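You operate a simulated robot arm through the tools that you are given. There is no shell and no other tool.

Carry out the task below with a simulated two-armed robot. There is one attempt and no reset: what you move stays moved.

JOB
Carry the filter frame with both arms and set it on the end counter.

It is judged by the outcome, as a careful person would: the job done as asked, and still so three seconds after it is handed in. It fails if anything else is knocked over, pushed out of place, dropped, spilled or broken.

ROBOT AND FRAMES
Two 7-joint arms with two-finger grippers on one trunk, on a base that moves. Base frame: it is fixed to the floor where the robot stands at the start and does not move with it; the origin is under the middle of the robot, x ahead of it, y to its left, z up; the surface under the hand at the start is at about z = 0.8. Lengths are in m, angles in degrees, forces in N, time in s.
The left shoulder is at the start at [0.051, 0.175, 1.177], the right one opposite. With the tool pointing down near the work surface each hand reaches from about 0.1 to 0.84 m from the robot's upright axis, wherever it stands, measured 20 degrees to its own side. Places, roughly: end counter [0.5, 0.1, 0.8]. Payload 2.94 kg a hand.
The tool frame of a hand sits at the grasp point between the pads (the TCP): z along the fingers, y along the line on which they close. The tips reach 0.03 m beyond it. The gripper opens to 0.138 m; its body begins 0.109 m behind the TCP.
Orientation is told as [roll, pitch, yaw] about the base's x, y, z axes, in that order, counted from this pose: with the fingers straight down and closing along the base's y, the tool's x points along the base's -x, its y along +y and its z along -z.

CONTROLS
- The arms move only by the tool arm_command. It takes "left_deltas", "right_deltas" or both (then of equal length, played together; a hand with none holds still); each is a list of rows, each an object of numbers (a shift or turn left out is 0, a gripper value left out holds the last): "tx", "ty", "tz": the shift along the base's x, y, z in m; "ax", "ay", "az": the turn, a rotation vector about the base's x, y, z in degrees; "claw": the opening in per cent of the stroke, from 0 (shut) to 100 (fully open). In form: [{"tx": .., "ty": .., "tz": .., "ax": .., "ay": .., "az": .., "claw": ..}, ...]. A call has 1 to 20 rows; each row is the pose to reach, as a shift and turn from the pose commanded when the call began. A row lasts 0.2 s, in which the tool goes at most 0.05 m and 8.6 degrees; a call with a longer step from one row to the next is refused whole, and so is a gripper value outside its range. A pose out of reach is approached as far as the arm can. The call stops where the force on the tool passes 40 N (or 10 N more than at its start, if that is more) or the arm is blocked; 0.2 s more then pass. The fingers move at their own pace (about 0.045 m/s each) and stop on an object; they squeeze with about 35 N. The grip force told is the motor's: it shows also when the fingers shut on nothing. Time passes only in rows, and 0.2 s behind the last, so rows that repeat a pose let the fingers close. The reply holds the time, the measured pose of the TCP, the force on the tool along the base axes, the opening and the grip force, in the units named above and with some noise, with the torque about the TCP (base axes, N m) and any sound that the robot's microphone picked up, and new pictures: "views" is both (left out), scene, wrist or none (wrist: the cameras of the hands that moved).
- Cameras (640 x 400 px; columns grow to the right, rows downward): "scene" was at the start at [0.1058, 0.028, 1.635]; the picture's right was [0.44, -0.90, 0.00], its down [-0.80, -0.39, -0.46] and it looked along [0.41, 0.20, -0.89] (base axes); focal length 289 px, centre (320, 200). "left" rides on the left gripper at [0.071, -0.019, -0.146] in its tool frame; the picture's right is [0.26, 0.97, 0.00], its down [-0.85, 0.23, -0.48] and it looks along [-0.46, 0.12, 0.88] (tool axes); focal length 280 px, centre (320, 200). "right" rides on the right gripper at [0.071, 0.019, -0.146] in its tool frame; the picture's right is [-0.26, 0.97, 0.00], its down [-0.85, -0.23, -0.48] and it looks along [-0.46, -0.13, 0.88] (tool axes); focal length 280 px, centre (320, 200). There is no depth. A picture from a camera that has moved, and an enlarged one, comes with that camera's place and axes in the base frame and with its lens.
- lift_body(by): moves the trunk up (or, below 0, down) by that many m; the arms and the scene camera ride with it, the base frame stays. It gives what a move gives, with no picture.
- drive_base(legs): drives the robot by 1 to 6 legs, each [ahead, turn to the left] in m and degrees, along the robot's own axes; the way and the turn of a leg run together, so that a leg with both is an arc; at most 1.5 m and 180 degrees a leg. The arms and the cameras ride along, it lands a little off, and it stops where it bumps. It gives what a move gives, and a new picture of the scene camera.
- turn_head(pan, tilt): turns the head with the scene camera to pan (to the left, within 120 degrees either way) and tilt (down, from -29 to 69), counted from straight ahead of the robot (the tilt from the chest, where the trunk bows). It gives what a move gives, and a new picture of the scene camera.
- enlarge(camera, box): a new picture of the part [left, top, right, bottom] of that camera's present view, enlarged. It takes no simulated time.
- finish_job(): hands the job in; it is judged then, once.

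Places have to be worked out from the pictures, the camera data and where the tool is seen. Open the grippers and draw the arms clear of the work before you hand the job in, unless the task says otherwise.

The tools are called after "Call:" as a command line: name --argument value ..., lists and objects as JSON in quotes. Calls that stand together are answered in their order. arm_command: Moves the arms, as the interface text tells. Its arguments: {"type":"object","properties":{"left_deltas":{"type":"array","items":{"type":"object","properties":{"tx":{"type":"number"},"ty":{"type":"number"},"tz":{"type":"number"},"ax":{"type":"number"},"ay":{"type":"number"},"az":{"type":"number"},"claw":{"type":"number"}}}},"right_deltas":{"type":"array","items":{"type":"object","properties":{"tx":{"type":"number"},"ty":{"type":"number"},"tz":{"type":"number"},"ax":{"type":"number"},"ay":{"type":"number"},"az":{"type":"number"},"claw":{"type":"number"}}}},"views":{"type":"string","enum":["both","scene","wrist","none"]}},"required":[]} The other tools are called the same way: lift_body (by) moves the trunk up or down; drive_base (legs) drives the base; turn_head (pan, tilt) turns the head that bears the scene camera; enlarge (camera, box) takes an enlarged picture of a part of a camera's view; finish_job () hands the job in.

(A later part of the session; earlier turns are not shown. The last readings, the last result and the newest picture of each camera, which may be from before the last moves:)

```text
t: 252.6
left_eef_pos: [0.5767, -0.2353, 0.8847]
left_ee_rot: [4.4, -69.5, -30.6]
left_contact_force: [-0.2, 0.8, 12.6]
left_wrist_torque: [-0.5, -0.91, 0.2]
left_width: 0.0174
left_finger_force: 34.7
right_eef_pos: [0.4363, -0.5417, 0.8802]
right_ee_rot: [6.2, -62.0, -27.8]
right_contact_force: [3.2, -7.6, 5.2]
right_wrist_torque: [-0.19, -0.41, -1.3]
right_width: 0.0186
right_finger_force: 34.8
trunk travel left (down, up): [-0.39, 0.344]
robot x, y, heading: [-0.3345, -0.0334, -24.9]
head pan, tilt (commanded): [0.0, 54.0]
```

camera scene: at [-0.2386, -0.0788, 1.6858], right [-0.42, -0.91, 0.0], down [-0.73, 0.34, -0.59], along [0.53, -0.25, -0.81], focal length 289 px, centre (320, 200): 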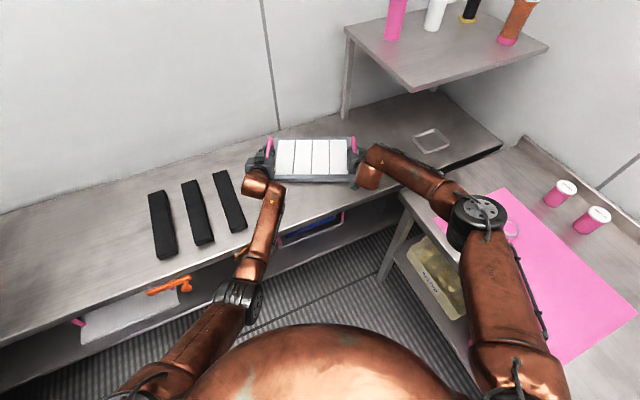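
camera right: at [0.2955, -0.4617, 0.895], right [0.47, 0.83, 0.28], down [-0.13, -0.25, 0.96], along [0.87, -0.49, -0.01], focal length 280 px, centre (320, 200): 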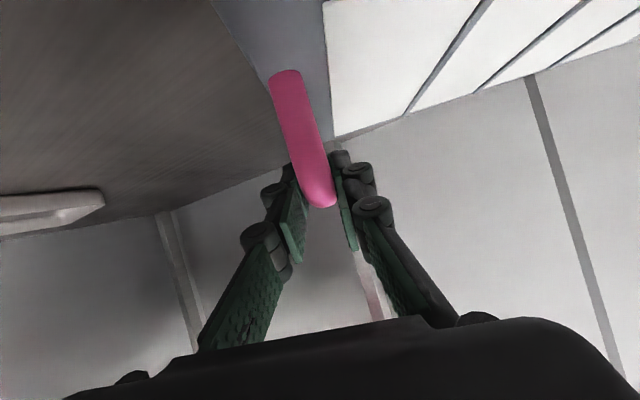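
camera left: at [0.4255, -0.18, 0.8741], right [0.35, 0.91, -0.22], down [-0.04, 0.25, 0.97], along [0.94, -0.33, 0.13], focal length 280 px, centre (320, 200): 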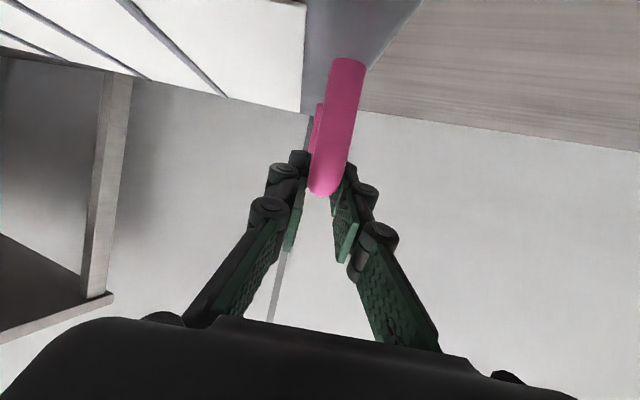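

Nearly unloaded. Now open both grippers to release the handles, hands holding still.

Call:
arm_command --left_deltas '[{"claw": 20}, {"claw": 35}, {"claw": 45}, {"claw": 50}, {"claw": 50}]' --right_deltas '[{"claw": 20}, {"claw": 35}, {"claw": 45}, {"claw": 50}, {"claw": 50}]' --views "both"

```text
t: 253.8
left_eef_pos: [0.5785, -0.2338, 0.8835]
left_ee_rot: [4.5, -69.5, -30.5]
left_contact_force: [0.1, 0.1, -0.8]
left_wrist_torque: [-0.05, 0.01, -0.02]
left_width: 0.069
left_finger_force: 0.1
right_eef_pos: [0.4377, -0.5398, 0.8799]
right_ee_rot: [6.2, -62.0, -27.7]
right_contact_force: [-0.5, -0.7, 0.4]
right_wrist_torque: [0.0, -0.04, 0.02]
right_width: 0.069
right_finger_force: 0.2
trunk travel left (down, up): [-0.39, 0.344]
robot x, y, heading: [-0.3318, -0.0334, -24.9]
head pan, tilt (commanded): [0.0, 54.0]
camera scene: at [-0.2395, -0.0784, 1.6858], right [-0.42, -0.91, 0.0], down [-0.73, 0.34, -0.59], along [0.53, -0.25, -0.81], focal length 289 px, centre (320, 200)
camera right: at [0.2951, -0.4612, 0.8853], right [0.47, 0.83, 0.28], down [-0.13, -0.25, 0.96], along [0.87, -0.49, -0.01], focal length 280 px, centre (320, 200)
camera left: at [0.4247, -0.18, 0.8678], right [0.35, 0.91, -0.22], down [-0.04, 0.25, 0.97], along [0.94, -0.33, 0.13], focal length 280 px, centre (320, 200)
```

scene: 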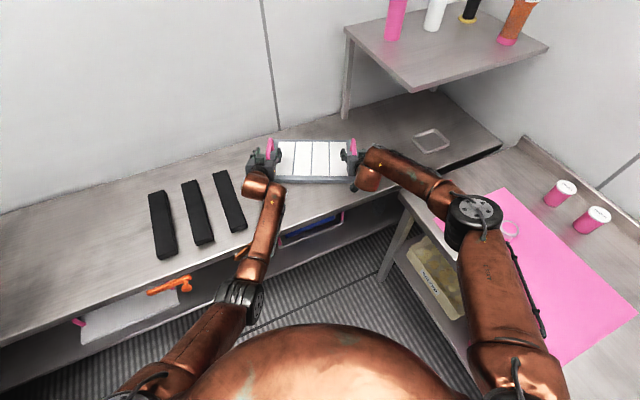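
right: 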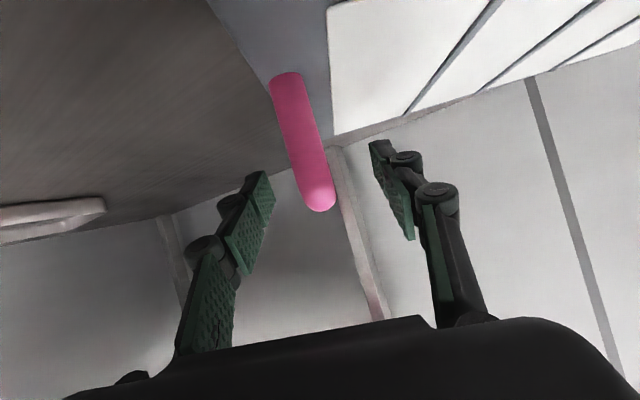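
left: 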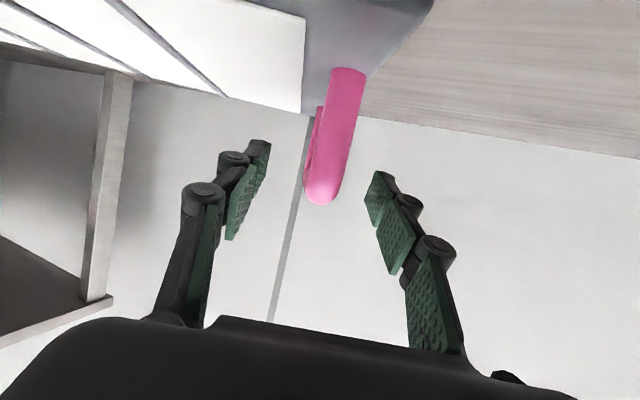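

Released, and the frame rests flat on the counter. I'll raise both hands straight up off the handles and then draw them back.

Call:
arm_command --left_deltas '[{"tz": 0.008}, {"tz": 0.02}, {"tz": 0.035}, {"tz": 0.05}, {"tz": 0.065}, {"tz": 0.08}, {"tz": 0.09, "tx": -0.018, "ty": 0.008}, {"tz": 0.1, "tx": -0.036, "ty": 0.017}, {"tz": 0.11, "tx": -0.06, "ty": 0.028}, {"tz": 0.12, "tx": -0.085, "ty": 0.039}, {"tz": 0.12, "tx": -0.11, "ty": 0.05}, {"tz": 0.12, "tx": -0.135, "ty": 0.062}]' --right_deltas '[{"tz": 0.008}, {"tz": 0.02}, {"tz": 0.035}, {"tz": 0.05}, {"tz": 0.065}, {"tz": 0.08}, {"tz": 0.09, "tx": -0.018, "ty": 0.008}, {"tz": 0.1, "tx": -0.036, "ty": 0.017}, {"tz": 0.11, "tx": -0.06, "ty": 0.028}, {"tz": 0.12, "tx": -0.085, "ty": 0.039}, {"tz": 0.12, "tx": -0.11, "ty": 0.05}, {"tz": 0.12, "tx": -0.135, "ty": 0.062}]' --views "scene"

Call:
enlarge --camera "scene" --box '[140, 100, 460, 300]'

```text
t: 256.4
left_eef_pos: [0.443, -0.1717, 1.0051]
left_ee_rot: [4.4, -69.6, -30.4]
left_contact_force: [-0.6, -0.5, 0.3]
left_wrist_torque: [0.04, 0.03, 0.0]
left_width: 0.0692
left_finger_force: 0.0
right_eef_pos: [0.3009, -0.4794, 1.0016]
right_ee_rot: [6.3, -62.0, -27.7]
right_contact_force: [-0.6, 0.0, -0.4]
right_wrist_torque: [-0.01, 0.01, -0.02]
right_width: 0.0687
right_finger_force: 0.0
trunk travel left (down, up): [-0.39, 0.344]
robot x, y, heading: [-0.3307, -0.0361, -25.2]
head pan, tilt (commanded): [0.0, 54.0]
camera scene: at [-0.2408, -0.0781, 1.686], right [-0.42, -0.91, 0.0], down [-0.73, 0.34, -0.59], along [0.53, -0.25, -0.81], focal length 289 px, centre (320, 200)
```

scene: 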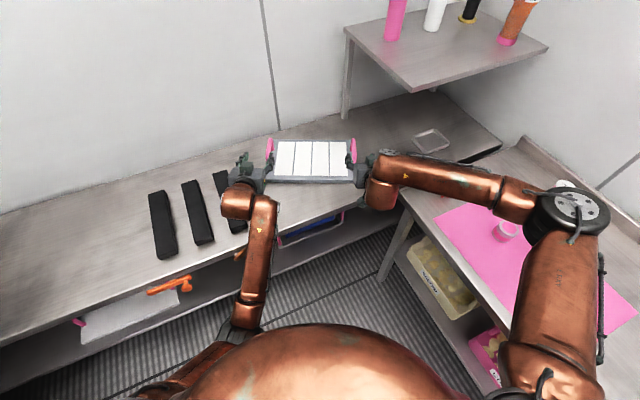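

```text
2.00 times, centred on (300, 200) of scene
camera zoom: at [-0.2408, -0.0781, 1.686], right [-0.42, -0.91, 0.0], down [-0.73, 0.34, -0.59], along [0.53, -0.25, -0.81], focal length 579 px, centre (360, 200)
```

zoom: 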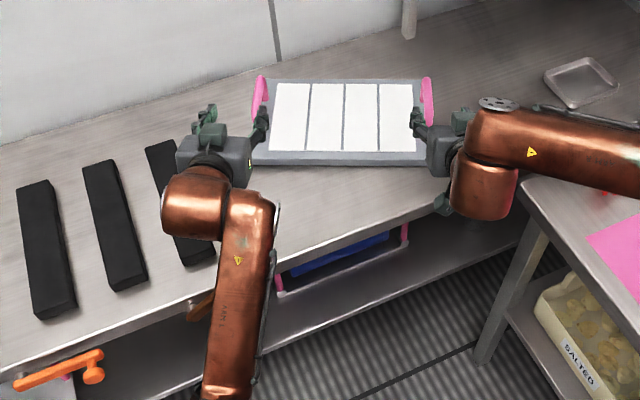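

The frame lies flat and clear of everything on the end counter. Next I must put the right lever back level. First raise/retract the hands more, then turn the base back to face the counter squarely.

Call:
arm_command --left_deltas '[{"tx": -0.015, "ty": 0.007, "tz": 0.01}, {"tx": -0.035, "ty": 0.016, "tz": 0.025}, {"tx": -0.055, "ty": 0.026, "tz": 0.04}, {"tx": -0.075, "ty": 0.035, "tz": 0.055}, {"tx": -0.095, "ty": 0.044, "tz": 0.065}, {"tx": -0.11, "ty": 0.051, "tz": 0.07}]' --right_deltas '[{"tx": -0.015, "ty": 0.007, "tz": 0.01}, {"tx": -0.035, "ty": 0.016, "tz": 0.025}, {"tx": -0.055, "ty": 0.026, "tz": 0.04}, {"tx": -0.075, "ty": 0.035, "tz": 0.055}, {"tx": -0.095, "ty": 0.044, "tz": 0.065}, {"tx": -0.11, "ty": 0.051, "tz": 0.07}]' --views "none"

Call:
drive_base --legs '[[0, 9]]'

Call:
drive_base --legs '[[0, 9]]'

Call:
drive_base --legs '[[0, 7]]'

```text
t: 257.8
left_eef_pos: [0.332, -0.1207, 1.0738]
left_ee_rot: [4.5, -69.6, -30.5]
left_contact_force: [-0.3, -0.7, -0.3]
left_wrist_torque: [0.01, 0.02, -0.02]
left_width: 0.069
left_finger_force: 0.0
right_eef_pos: [0.1925, -0.4271, 1.0713]
right_ee_rot: [6.2, -61.9, -27.6]
right_contact_force: [0.4, 0.2, 0.2]
right_wrist_torque: [0.01, 0.02, 0.02]
right_width: 0.069
right_finger_force: 0.0
trunk travel left (down, up): [-0.39, 0.344]
robot x, y, heading: [-0.3343, -0.0399, -24.7]
head pan, tilt (commanded): [0.0, 54.0]
```

```text
t: 258.8
left_eef_pos: [0.3381, -0.0156, 1.0752]
left_ee_rot: [4.3, -69.4, -21.5]
left_contact_force: [-0.7, 0.7, -0.6]
left_wrist_torque: [-0.02, -0.03, 0.01]
left_width: 0.0688
left_finger_force: 0.1
right_eef_pos: [0.2475, -0.3402, 1.0712]
right_ee_rot: [6.2, -62.0, -18.7]
right_contact_force: [0.2, 0.1, -0.4]
right_wrist_torque: [-0.01, -0.02, -0.03]
right_width: 0.0687
right_finger_force: 0.0
trunk travel left (down, up): [-0.39, 0.344]
robot x, y, heading: [-0.3368, -0.037, -15.9]
head pan, tilt (commanded): [0.0, 54.0]
camera scene: at [-0.2337, -0.0629, 1.6858], right [-0.27, -0.96, 0.0], down [-0.78, 0.22, -0.59], along [0.56, -0.16, -0.81], focal length 289 px, centre (320, 200)
```

scene: 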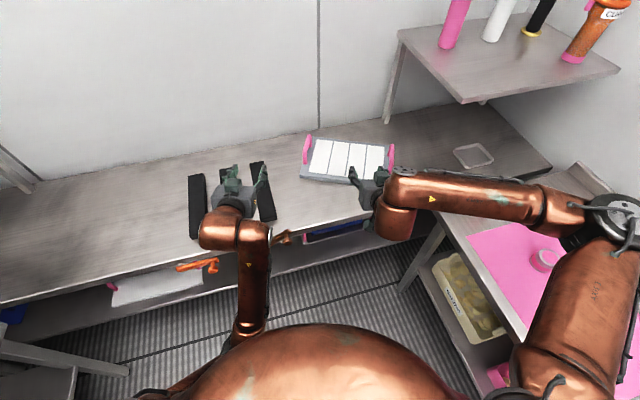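

```text
t: 259.9
left_eef_pos: [0.3273, 0.088, 1.0739]
left_ee_rot: [4.2, -69.5, -12.4]
left_contact_force: [0.0, 0.2, -0.1]
left_wrist_torque: [0.01, 0.0, -0.03]
left_width: 0.0693
left_finger_force: 0.0
right_eef_pos: [0.2889, -0.2457, 1.0714]
right_ee_rot: [6.2, -61.9, -9.8]
right_contact_force: [1.9, -0.3, 0.5]
right_wrist_torque: [-0.01, 0.03, -0.01]
right_width: 0.0688
right_finger_force: 0.0
trunk travel left (down, up): [-0.39, 0.344]
robot x, y, heading: [-0.3336, -0.0366, -6.7]
head pan, tilt (commanded): [0.0, 54.0]
camera scene: at [-0.2307, -0.0471, 1.6858], right [-0.12, -0.99, 0.0], down [-0.8, 0.1, -0.59], along [0.58, -0.07, -0.81], focal length 289 px, centre (320, 200)
```

scene: 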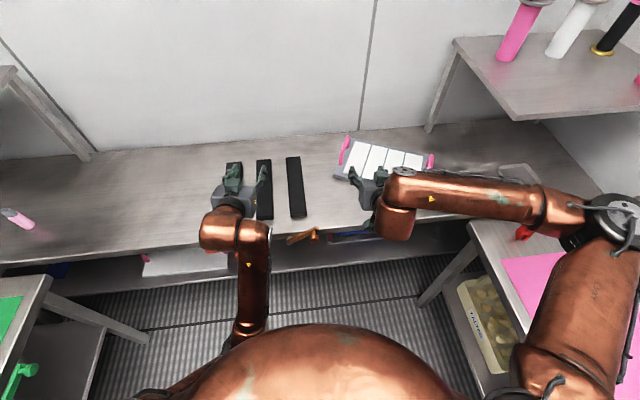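

```text
t: 260.9
left_eef_pos: [0.3075, 0.1686, 1.0742]
left_ee_rot: [4.3, -69.5, -5.3]
left_contact_force: [0.9, 0.3, -0.3]
left_wrist_torque: [-0.03, -0.01, 0.0]
left_width: 0.0687
left_finger_force: 0.2
right_eef_pos: [0.3094, -0.1663, 1.0702]
right_ee_rot: [6.2, -62.0, -2.6]
right_contact_force: [-0.4, 0.7, 0.1]
right_wrist_torque: [0.0, 0.04, -0.05]
right_width: 0.0691
right_finger_force: 0.1
trunk travel left (down, up): [-0.39, 0.344]
robot x, y, heading: [-0.3278, -0.0333, -0.1]
head pan, tilt (commanded): [0.0, 54.0]
camera scene: at [-0.2299, -0.034, 1.6858], right [0.0, -1.0, 0.0], down [-0.81, 0.0, -0.59], along [0.59, 0.0, -0.81], focal length 289 px, centre (320, 200)
```

scene: 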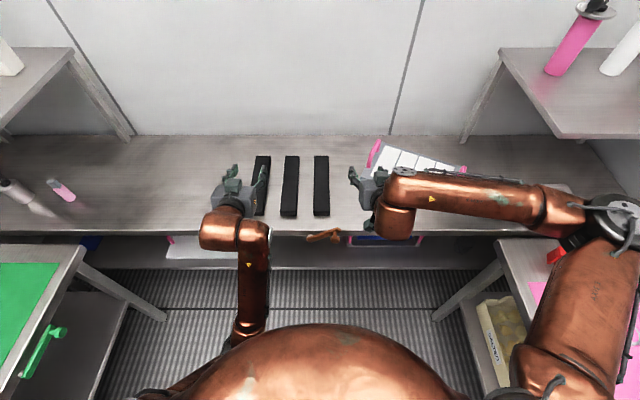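

Back to heading ≈0°. Enlarge on the right lever to see its present angle.

Call:
enlarge --camera "scene" --box '[240, 190, 400, 290]'

```text
4.00 times, centred on (320, 240) of scene
camera zoom: at [-0.2299, -0.034, 1.6858], right [0.0, -1.0, 0.0], down [-0.81, 0.0, -0.59], along [0.59, 0.0, -0.81], focal length 1158 px, centre (320, 40)
```

zoom: 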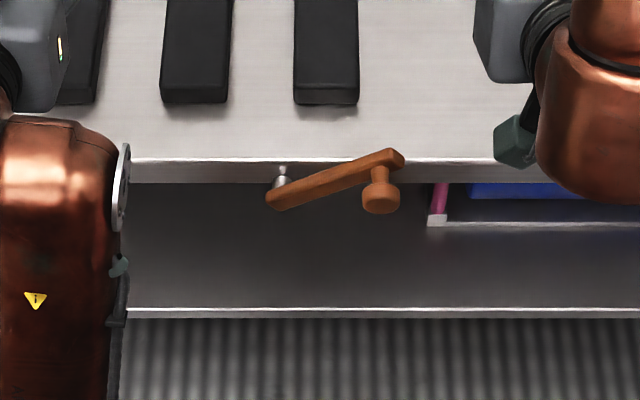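

The lever is ~34° up: knob ≈(0.22,−0.083,0.853); level would be z≈0.78. I'll back the base 0.1 m so the right hand is comfortably above it, with fingers closed as a pusher.

Call:
drive_base --legs '[[-0.05, 0]]'

Call:
turn_head --pan 0 --tilt 52

Call:
drive_base --legs '[[-0.05, 0]]'

Call:
turn_head --pan 0 --tilt 50

Call:
turn_head --pan 0 --tilt 52

```text
t: 261.8
left_eef_pos: [0.2591, 0.1679, 1.0741]
left_ee_rot: [4.4, -69.4, -5.4]
left_contact_force: [0.0, -0.2, -0.1]
left_wrist_torque: [0.01, 0.03, -0.01]
left_width: 0.0689
left_finger_force: 0.1
right_eef_pos: [0.2621, -0.1682, 1.07]
right_ee_rot: [6.3, -61.9, -2.7]
right_contact_force: [-0.5, -0.3, 0.6]
right_wrist_torque: [0.03, 0.02, -0.03]
right_width: 0.069
right_finger_force: 0.0
trunk travel left (down, up): [-0.39, 0.344]
robot x, y, heading: [-0.3787, -0.0358, 0.1]
head pan, tilt (commanded): [0.0, 54.0]
camera scene: at [-0.2714, -0.0357, 1.6857], right [0.0, -1.0, 0.0], down [-0.81, 0.0, -0.58], along [0.58, 0.0, -0.81], focal length 289 px, centre (320, 200)
```

scene: 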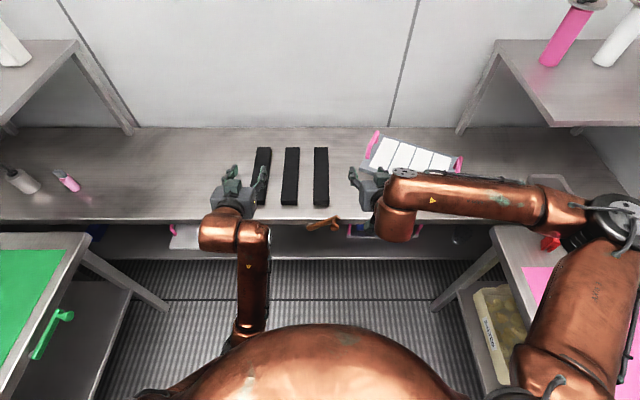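

```text
t: 262.4
left_eef_pos: [0.2507, 0.1675, 1.0781]
left_ee_rot: [4.5, -69.9, -5.6]
left_contact_force: [0.2, -0.4, 0.7]
left_wrist_torque: [0.0, 0.03, -0.02]
left_width: 0.069
left_finger_force: 0.0
right_eef_pos: [0.2534, -0.1686, 1.074]
right_ee_rot: [6.2, -62.3, -2.7]
right_contact_force: [-0.3, 0.2, -0.1]
right_wrist_torque: [-0.01, -0.01, 0.0]
right_width: 0.069
right_finger_force: 0.1
trunk travel left (down, up): [-0.39, 0.344]
robot x, y, heading: [-0.3799, -0.0328, 0.1]
head pan, tilt (commanded): [0.0, 52.0]
camera scene: at [-0.2815, -0.0354, 1.6887], right [0.0, -1.0, 0.0], down [-0.79, 0.0, -0.62], along [0.62, 0.0, -0.79], focal length 289 px, centre (320, 200)
```

scene: 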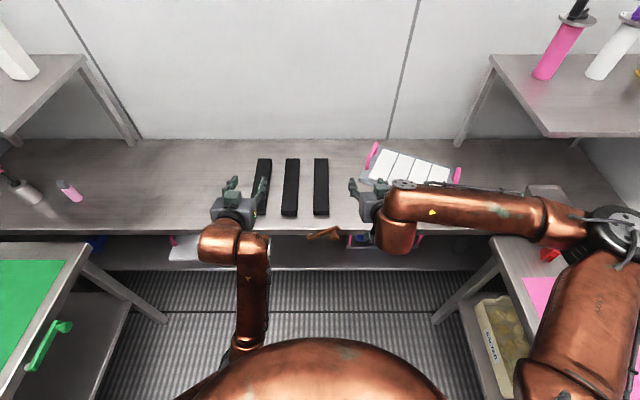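

```text
t: 263.3
left_eef_pos: [0.2144, 0.1674, 1.072]
left_ee_rot: [4.4, -69.3, -5.3]
left_contact_force: [0.1, -0.1, -0.4]
left_wrist_torque: [-0.03, 0.0, -0.02]
left_width: 0.069
left_finger_force: 0.1
right_eef_pos: [0.2172, -0.1673, 1.0684]
right_ee_rot: [6.3, -61.6, -2.8]
right_contact_force: [0.0, -0.6, -0.2]
right_wrist_torque: [0.05, 0.03, 0.04]
right_width: 0.069
right_finger_force: 0.1
trunk travel left (down, up): [-0.39, 0.344]
robot x, y, heading: [-0.4305, -0.0354, 0.2]
head pan, tilt (commanded): [0.0, 52.0]
camera scene: at [-0.3012, -0.0359, 1.6887], right [0.0, -1.0, 0.0], down [-0.8, 0.0, -0.6], along [0.6, 0.0, -0.8], focal length 289 px, centre (320, 200)
```

scene: 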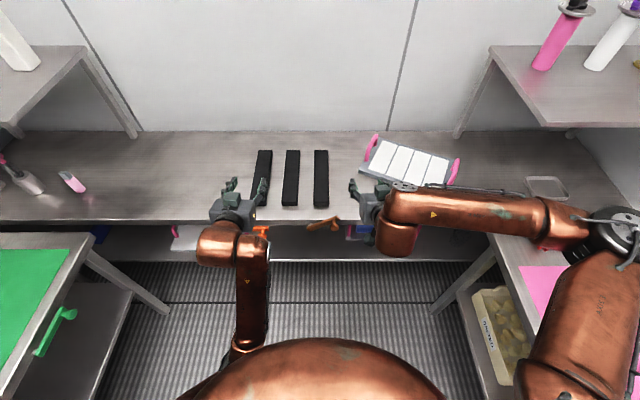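

```text
t: 263.9
left_eef_pos: [0.203, 0.1676, 1.0787]
left_ee_rot: [4.7, -70.0, -5.5]
left_contact_force: [0.7, 0.5, 0.9]
left_wrist_torque: [0.0, 0.03, -0.02]
left_width: 0.0692
left_finger_force: 0.0
right_eef_pos: [0.2052, -0.1675, 1.0736]
right_ee_rot: [6.4, -62.4, -2.8]
right_contact_force: [0.4, -0.5, -0.1]
right_wrist_torque: [0.01, 0.0, 0.0]
right_width: 0.0688
right_finger_force: 0.0
trunk travel left (down, up): [-0.39, 0.344]
robot x, y, heading: [-0.4296, -0.0362, 0.0]
head pan, tilt (commanded): [0.0, 50.0]
camera scene: at [-0.3177, -0.036, 1.6908], right [0.0, -1.0, 0.0], down [-0.77, 0.0, -0.64], along [0.64, 0.0, -0.77], focal length 289 px, centre (320, 200)
```

scene: 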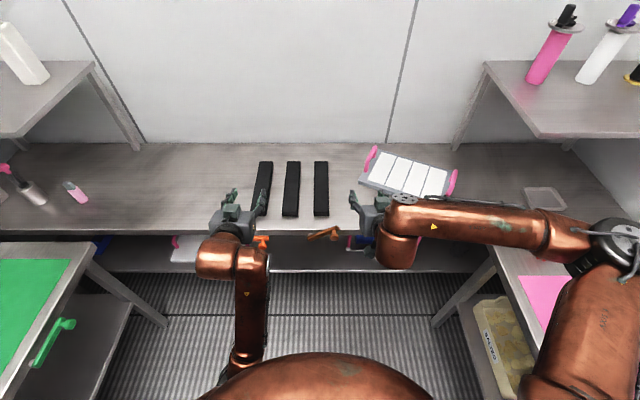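

```text
t: 264.6
left_eef_pos: [0.1958, 0.1683, 1.0814]
left_ee_rot: [4.6, -70.2, -5.5]
left_contact_force: [0.2, -0.5, -0.2]
left_wrist_torque: [0.02, 0.01, 0.02]
left_width: 0.0689
left_finger_force: 0.1
right_eef_pos: [0.1991, -0.1682, 1.0764]
right_ee_rot: [6.4, -62.6, -2.8]
right_contact_force: [-0.7, -0.1, -0.1]
right_wrist_torque: [0.0, 0.0, 0.0]
right_width: 0.0689
right_finger_force: 0.1
trunk travel left (down, up): [-0.39, 0.344]
robot x, y, heading: [-0.4334, -0.0334, 0.1]
head pan, tilt (commanded): [0.0, 52.0]
camera scene: at [-0.3296, -0.0355, 1.6886], right [0.0, -1.0, 0.0], down [-0.79, 0.0, -0.62], along [0.62, 0.0, -0.79], focal length 289 px, centre (320, 200)
```

scene: 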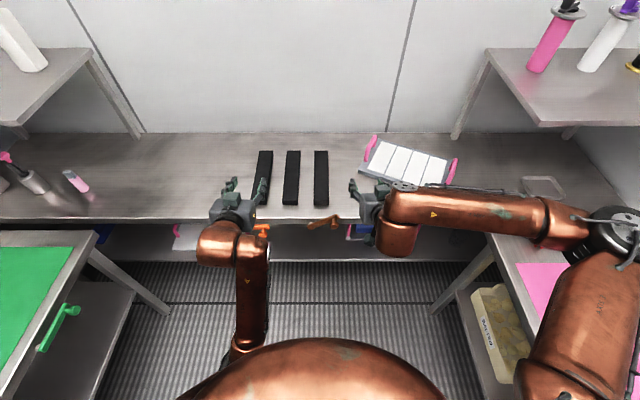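

Now close the right gripper and bring it above the lever knob (y≈−0.085, z≈0.94).

Call:
arm_command --right_deltas '[{"ty": 0.015, "claw": 0}, {"ty": 0.035, "claw": 0}, {"ty": 0.055, "tz": -0.01, "claw": 0}, {"ty": 0.075, "tz": -0.03, "claw": 0}, {"ty": 0.083, "tz": -0.06, "tx": -0.004, "claw": 0}, {"ty": 0.083, "tz": -0.09, "tx": -0.008, "claw": 0}, {"ty": 0.083, "tz": -0.115, "tx": -0.01, "claw": 0}, {"ty": 0.083, "tz": -0.13, "tx": -0.012, "claw": 0}]' --views "both"

Call:
enlarge --camera "scene" --box '[240, 150, 440, 275]'

```text
t: 266.4
left_eef_pos: [0.1982, 0.168, 1.0795]
left_ee_rot: [4.4, -70.2, -5.5]
left_contact_force: [-0.1, 0.5, -1.0]
left_wrist_torque: [0.0, 0.0, -0.02]
left_width: 0.069
left_finger_force: 0.1
right_eef_pos: [0.1887, -0.0849, 0.9466]
right_ee_rot: [6.4, -62.6, -2.8]
right_contact_force: [1.6, 1.0, 0.1]
right_wrist_torque: [-0.02, -0.04, 0.02]
right_width: 0.0
right_finger_force: 28.5
trunk travel left (down, up): [-0.39, 0.344]
robot x, y, heading: [-0.4362, -0.0349, 0.0]
head pan, tilt (commanded): [0.0, 52.0]
camera scene: at [-0.3275, -0.0349, 1.6885], right [0.0, -1.0, 0.0], down [-0.79, 0.0, -0.62], along [0.62, 0.0, -0.79], focal length 289 px, centre (320, 200)
camera right: at [0.0255, -0.0733, 0.9503], right [0.07, 0.96, 0.28], down [-0.02, -0.28, 0.96], along [1.0, -0.08, 0.0], focal length 280 px, centre (320, 200)
```

scene: 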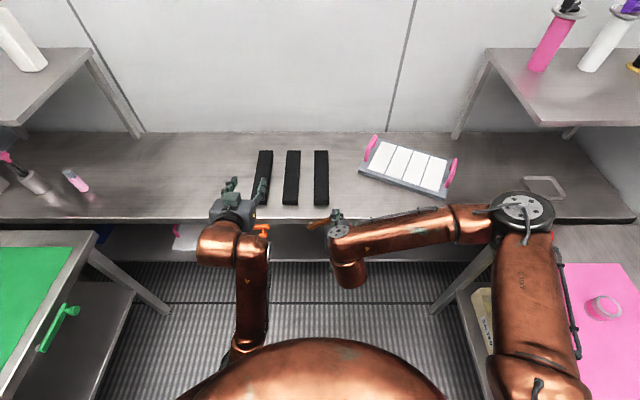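
right: 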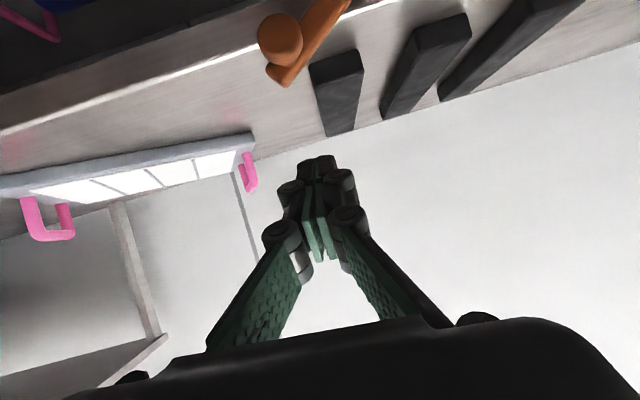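

```text
3.20 times, centred on (340, 212) of scene
camera zoom: at [-0.3275, -0.0349, 1.6885], right [0.0, -1.0, 0.0], down [-0.79, 0.0, -0.62], along [0.62, 0.0, -0.79], focal length 926 px, centre (256, 160)
```

zoom: 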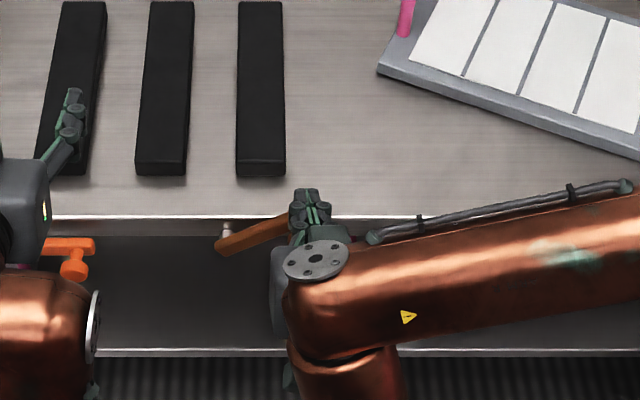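

Fingertip is right above the knob (knob top ≈0.862, tip bottom ≈0.922). Lower gently to push the knob down, first to TCP z≈0.85.

Call:
arm_command --right_deltas '[{"tz": -0.015, "ty": -0.002}, {"tz": -0.03, "ty": -0.004}, {"tz": -0.045, "ty": -0.005}, {"tz": -0.055, "ty": -0.005}, {"tz": -0.063, "ty": -0.005}, {"tz": -0.071, "ty": -0.005}, {"tz": -0.079, "ty": -0.006}, {"tz": -0.087, "ty": -0.007}, {"tz": -0.095, "ty": -0.008}]' --views "wrist"

Call:
enlarge --camera "scene" --box '[240, 150, 440, 275]'

```text
t: 268.4
left_eef_pos: [0.1978, 0.1685, 1.0801]
left_ee_rot: [4.5, -70.1, -5.5]
left_contact_force: [-0.3, -0.2, -0.8]
left_wrist_torque: [-0.03, -0.03, 0.01]
left_width: 0.0689
left_finger_force: 0.1
right_eef_pos: [0.188, -0.094, 0.8519]
right_ee_rot: [6.4, -62.5, -2.7]
right_contact_force: [0.4, -0.4, 0.9]
right_wrist_torque: [-0.02, -0.01, -0.01]
right_width: 0.0
right_finger_force: 28.1
trunk travel left (down, up): [-0.39, 0.344]
robot x, y, heading: [-0.4331, -0.0323, 0.2]
head pan, tilt (commanded): [0.0, 52.0]
camera right: at [0.0255, -0.0817, 0.8549], right [0.07, 0.96, 0.28], down [-0.02, -0.28, 0.96], along [1.0, -0.08, 0.0], focal length 280 px, centre (320, 200)
```

right: 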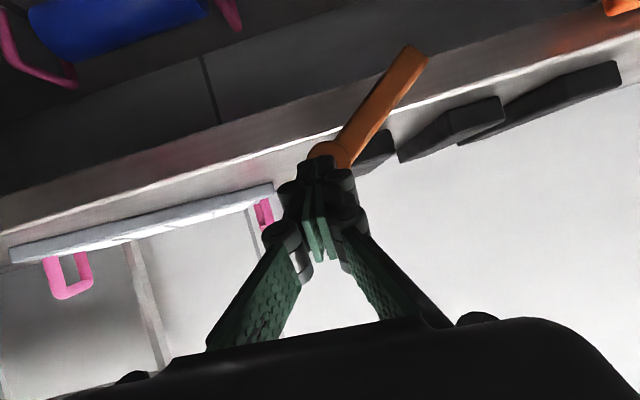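

```text
3.20 times, centred on (340, 212) of scene
camera zoom: at [-0.3275, -0.0351, 1.6884], right [0.0, -1.0, 0.0], down [-0.79, 0.0, -0.62], along [0.62, 0.0, -0.79], focal length 926 px, centre (256, 160)
```

zoom: 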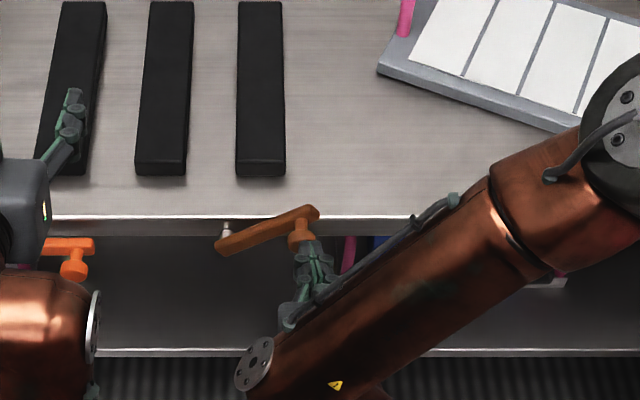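

The fingertip came down just in front of the knob without touching. I'll raise it, move 2 cm further forward, and lower again onto the knob.

Call:
arm_command --right_deltas '[{"tz": 0.02}, {"tz": 0.045}, {"tz": 0.07}, {"tz": 0.085}, {"tz": 0.085, "tx": 0.01}, {"tz": 0.085, "tx": 0.022, "ty": 0.003}, {"tz": 0.075, "tx": 0.022, "ty": 0.003}, {"tz": 0.062, "tx": 0.022, "ty": 0.003}, {"tz": 0.05, "tx": 0.022, "ty": 0.003}, {"tz": 0.04, "tx": 0.022, "ty": 0.002}, {"tz": 0.03, "tx": 0.022, "ty": 0.001}]' --views "wrist"

Call:
enlarge --camera "scene" --box '[240, 150, 440, 275]'

```text
t: 270.8
left_eef_pos: [0.1977, 0.1686, 1.0805]
left_ee_rot: [4.5, -70.1, -5.5]
left_contact_force: [0.1, -0.9, -0.1]
left_wrist_torque: [0.04, -0.01, 0.0]
left_width: 0.069
left_finger_force: 0.1
right_eef_pos: [0.2098, -0.0919, 0.881]
right_ee_rot: [6.4, -62.5, -2.8]
right_contact_force: [0.4, -0.4, -0.1]
right_wrist_torque: [0.02, -0.01, 0.01]
right_width: 0.0
right_finger_force: 28.6
trunk travel left (down, up): [-0.39, 0.344]
robot x, y, heading: [-0.4318, -0.0347, 0.2]
head pan, tilt (commanded): [0.0, 52.0]
camera right: at [0.0475, -0.0804, 0.8853], right [0.07, 0.96, 0.28], down [-0.02, -0.28, 0.96], along [1.0, -0.08, 0.0], focal length 280 px, centre (320, 200)
```

right: 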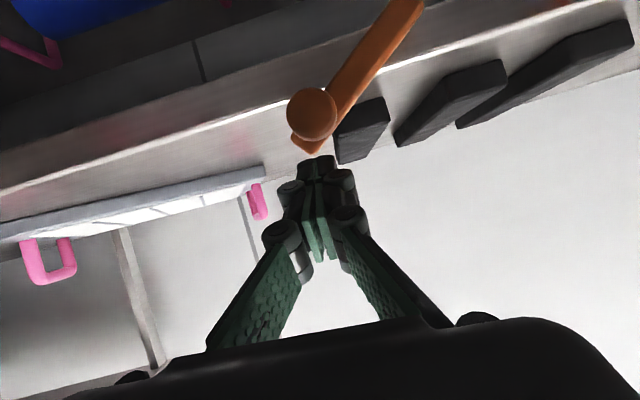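

```text
3.20 times, centred on (340, 212) of scene
camera zoom: at [-0.3273, -0.0355, 1.6884], right [0.0, -1.0, 0.0], down [-0.79, 0.0, -0.62], along [0.62, 0.0, -0.79], focal length 926 px, centre (256, 160)
```

zoom: 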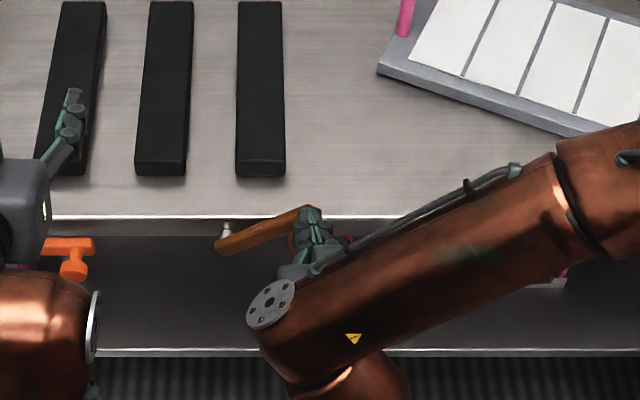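

Now the fingertip is directly over the knob (8 mm above it). Push down slowly.

Call:
arm_command --right_deltas '[{"tz": -0.006}, {"tz": -0.012}, {"tz": -0.018, "ty": -0.001}, {"tz": -0.024, "ty": -0.002}, {"tz": -0.03, "ty": -0.003}, {"tz": -0.036, "ty": -0.004}, {"tz": -0.042, "ty": -0.005}, {"tz": -0.046, "ty": -0.006}]' --views "wrist"

Call:
enlarge --camera "scene" --box '[200, 150, 400, 275]'

```text
t: 272.6
left_eef_pos: [0.1967, 0.1673, 1.0792]
left_ee_rot: [4.6, -70.0, -5.6]
left_contact_force: [0.2, -0.2, 0.0]
left_wrist_torque: [-0.02, -0.01, -0.02]
left_width: 0.0691
left_finger_force: 0.1
right_eef_pos: [0.2105, -0.0975, 0.8351]
right_ee_rot: [6.3, -62.6, -2.8]
right_contact_force: [0.6, -1.9, 1.0]
right_wrist_torque: [0.01, -0.04, -0.03]
right_width: 0.0
right_finger_force: 28.5
trunk travel left (down, up): [-0.39, 0.344]
robot x, y, heading: [-0.4299, -0.0343, 0.0]
head pan, tilt (commanded): [0.0, 52.0]
camera right: at [0.0477, -0.0869, 0.8393], right [0.07, 0.96, 0.28], down [-0.02, -0.28, 0.96], along [1.0, -0.08, 0.0], focal length 280 px, centre (320, 200)
```

right: 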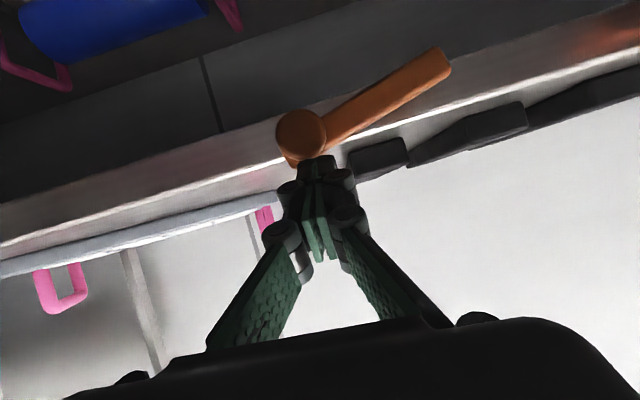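

```text
3.20 times, centred on (300, 212) of scene
camera zoom: at [-0.3277, -0.0355, 1.6884], right [0.0, -1.0, 0.0], down [-0.79, 0.0, -0.62], along [0.62, 0.0, -0.79], focal length 926 px, centre (384, 160)
```

zoom: 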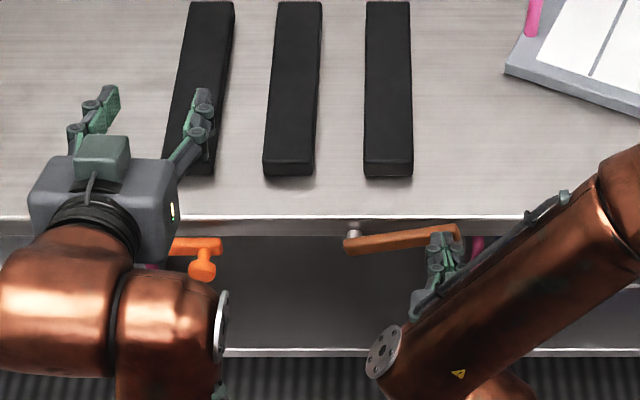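

The lever is nearly level (knob z≈0.795). Push another 1.4 cm down.

Call:
arm_command --right_deltas '[{"tz": -0.004}, {"tz": -0.008}, {"tz": -0.012}, {"tz": -0.014}, {"tz": -0.014}]' --views "wrist"

Call:
enlarge --camera "scene" --box '[220, 190, 380, 290]'

```text
t: 273.8
left_eef_pos: [0.1973, 0.168, 1.0803]
left_ee_rot: [4.5, -70.2, -5.6]
left_contact_force: [0.1, -0.4, -0.6]
left_wrist_torque: [-0.02, -0.01, -0.05]
left_width: 0.0692
left_finger_force: 0.0
right_eef_pos: [0.211, -0.098, 0.8208]
right_ee_rot: [6.3, -62.5, -2.7]
right_contact_force: [-0.5, 0.8, 0.2]
right_wrist_torque: [0.01, -0.02, -0.03]
right_width: 0.0
right_finger_force: 28.5
trunk travel left (down, up): [-0.39, 0.344]
robot x, y, heading: [-0.4329, -0.0361, 0.3]
head pan, tilt (commanded): [0.0, 52.0]
camera right: at [0.0473, -0.0866, 0.8249], right [0.07, 0.96, 0.28], down [-0.02, -0.28, 0.96], along [1.0, -0.08, 0.0], focal length 280 px, centre (320, 200)
```

right: 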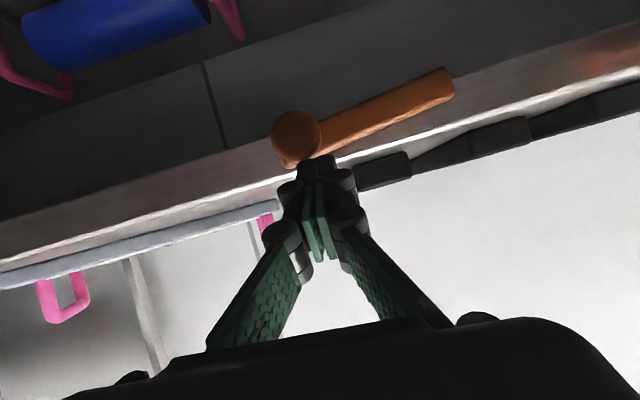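

```text
4.00 times, centred on (300, 240) of scene
camera zoom: at [-0.3275, -0.0353, 1.6884], right [0.0, -1.0, 0.0], down [-0.79, 0.0, -0.62], along [0.62, 0.0, -0.79], focal length 1158 px, centre (400, 40)
```

zoom: 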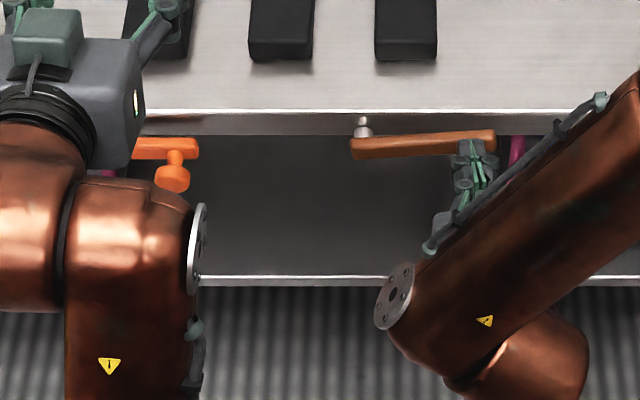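

Remaining tilt ≈6°. Push down another 1.1 cm.

Call:
arm_command --right_deltas '[{"tz": -0.003}, {"tz": -0.006}, {"tz": -0.009}, {"tz": -0.011}, {"tz": -0.011}]' --views "wrist"

Call:
enlarge --camera "scene" --box '[220, 190, 380, 290]'

```text
t: 275.0
left_eef_pos: [0.1975, 0.1691, 1.0809]
left_ee_rot: [4.4, -70.1, -5.5]
left_contact_force: [-0.4, 0.0, 0.7]
left_wrist_torque: [0.05, 0.01, -0.02]
left_width: 0.069
left_finger_force: 0.0
right_eef_pos: [0.2101, -0.0974, 0.8091]
right_ee_rot: [6.3, -62.5, -2.7]
right_contact_force: [0.3, -0.1, 1.1]
right_wrist_torque: [-0.05, 0.0, 0.01]
right_width: 0.0001
right_finger_force: 28.1
trunk travel left (down, up): [-0.39, 0.344]
robot x, y, heading: [-0.4342, -0.0358, 0.4]
head pan, tilt (commanded): [0.0, 52.0]
camera right: at [0.0473, -0.0863, 0.8137], right [0.07, 0.96, 0.28], down [-0.02, -0.28, 0.96], along [1.0, -0.08, 0.0], focal length 280 px, centre (320, 200)
```

right: 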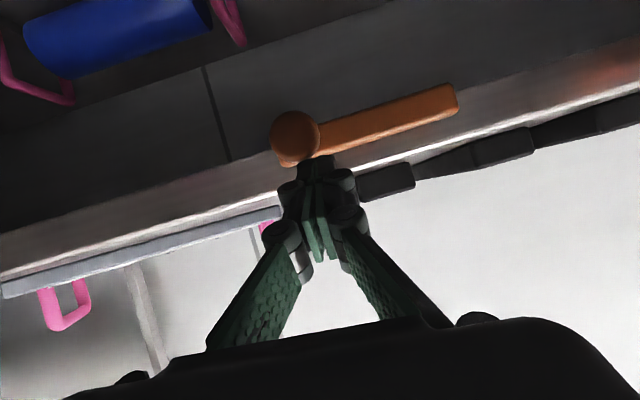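

```text
4.00 times, centred on (300, 240) of scene
camera zoom: at [-0.3275, -0.0354, 1.6884], right [0.0, -1.0, 0.0], down [-0.79, 0.0, -0.62], along [0.62, 0.0, -0.79], focal length 1158 px, centre (400, 40)
```

zoom: 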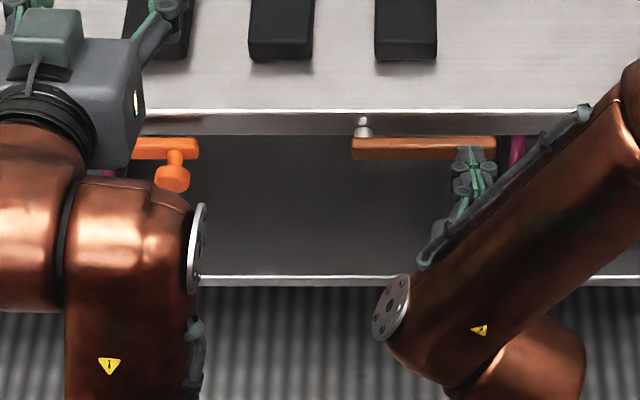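

The lever is level again, matching the left one. Now raise the right hand straight up off the knob, then draw back.

Call:
arm_command --right_deltas '[{"tz": 0.01}, {"tz": 0.03}, {"tz": 0.06}, {"tz": 0.09}, {"tz": 0.12}, {"tz": 0.15}, {"tz": 0.18, "tx": -0.01}, {"tz": 0.2, "tx": -0.03, "ty": -0.02}, {"tz": 0.22, "tx": -0.05, "ty": -0.04}, {"tz": 0.24, "tx": -0.08, "ty": -0.06}, {"tz": 0.25, "tx": -0.11, "ty": -0.08}]' --left_deltas '[{"tx": 0.0}, {"tx": 0.0}, {"tx": -0.01}, {"tx": -0.02}, {"tx": -0.03}, {"tx": -0.04}, {"tx": -0.05}, {"tx": -0.06}, {"tx": -0.07}, {"tx": -0.08}, {"tx": -0.09}]' --views "scene"

Call:
enlarge --camera "scene" --box '[220, 150, 420, 275]'

```text
t: 277.4
left_eef_pos: [0.1178, 0.1668, 1.0804]
left_ee_rot: [4.8, -70.1, -5.6]
left_contact_force: [-0.7, -0.5, -0.1]
left_wrist_torque: [0.05, -0.01, 0.03]
left_width: 0.0689
left_finger_force: 0.3
left hand out of reach, approached as far as the arm can: row 11
right_eef_pos: [0.0996, -0.1797, 1.0616]
right_ee_rot: [6.4, -62.6, -2.8]
right_contact_force: [-1.0, -0.8, 0.1]
right_wrist_torque: [0.04, -0.01, 0.02]
right_width: 0.0002
right_finger_force: 28.2
trunk travel left (down, up): [-0.39, 0.344]
robot x, y, heading: [-0.4336, -0.0355, 0.2]
head pan, tilt (commanded): [0.0, 52.0]
camera scene: at [-0.3281, -0.0367, 1.6885], right [0.0, -1.0, 0.0], down [-0.79, 0.0, -0.62], along [0.62, 0.0, -0.79], focal length 289 px, centre (320, 200)
```

scene: 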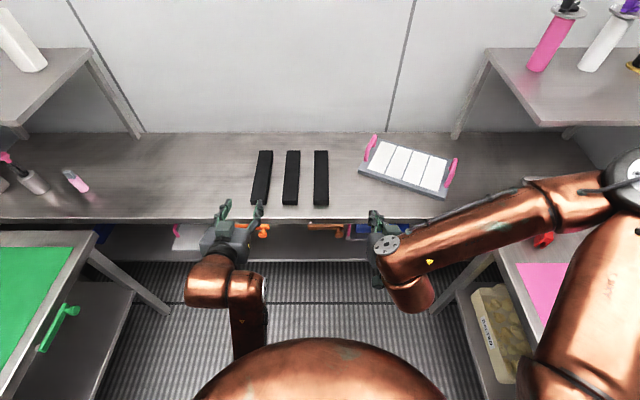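

```text
3.20 times, centred on (320, 212) of scene
camera zoom: at [-0.3281, -0.0367, 1.6885], right [0.0, -1.0, 0.0], down [-0.79, 0.0, -0.62], along [0.62, 0.0, -0.79], focal length 926 px, centre (320, 160)
```

zoom: 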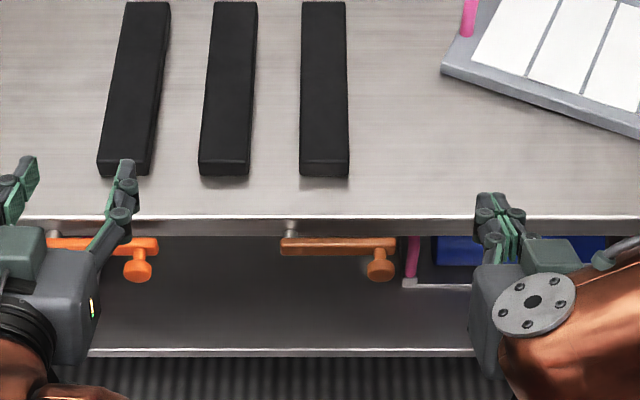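

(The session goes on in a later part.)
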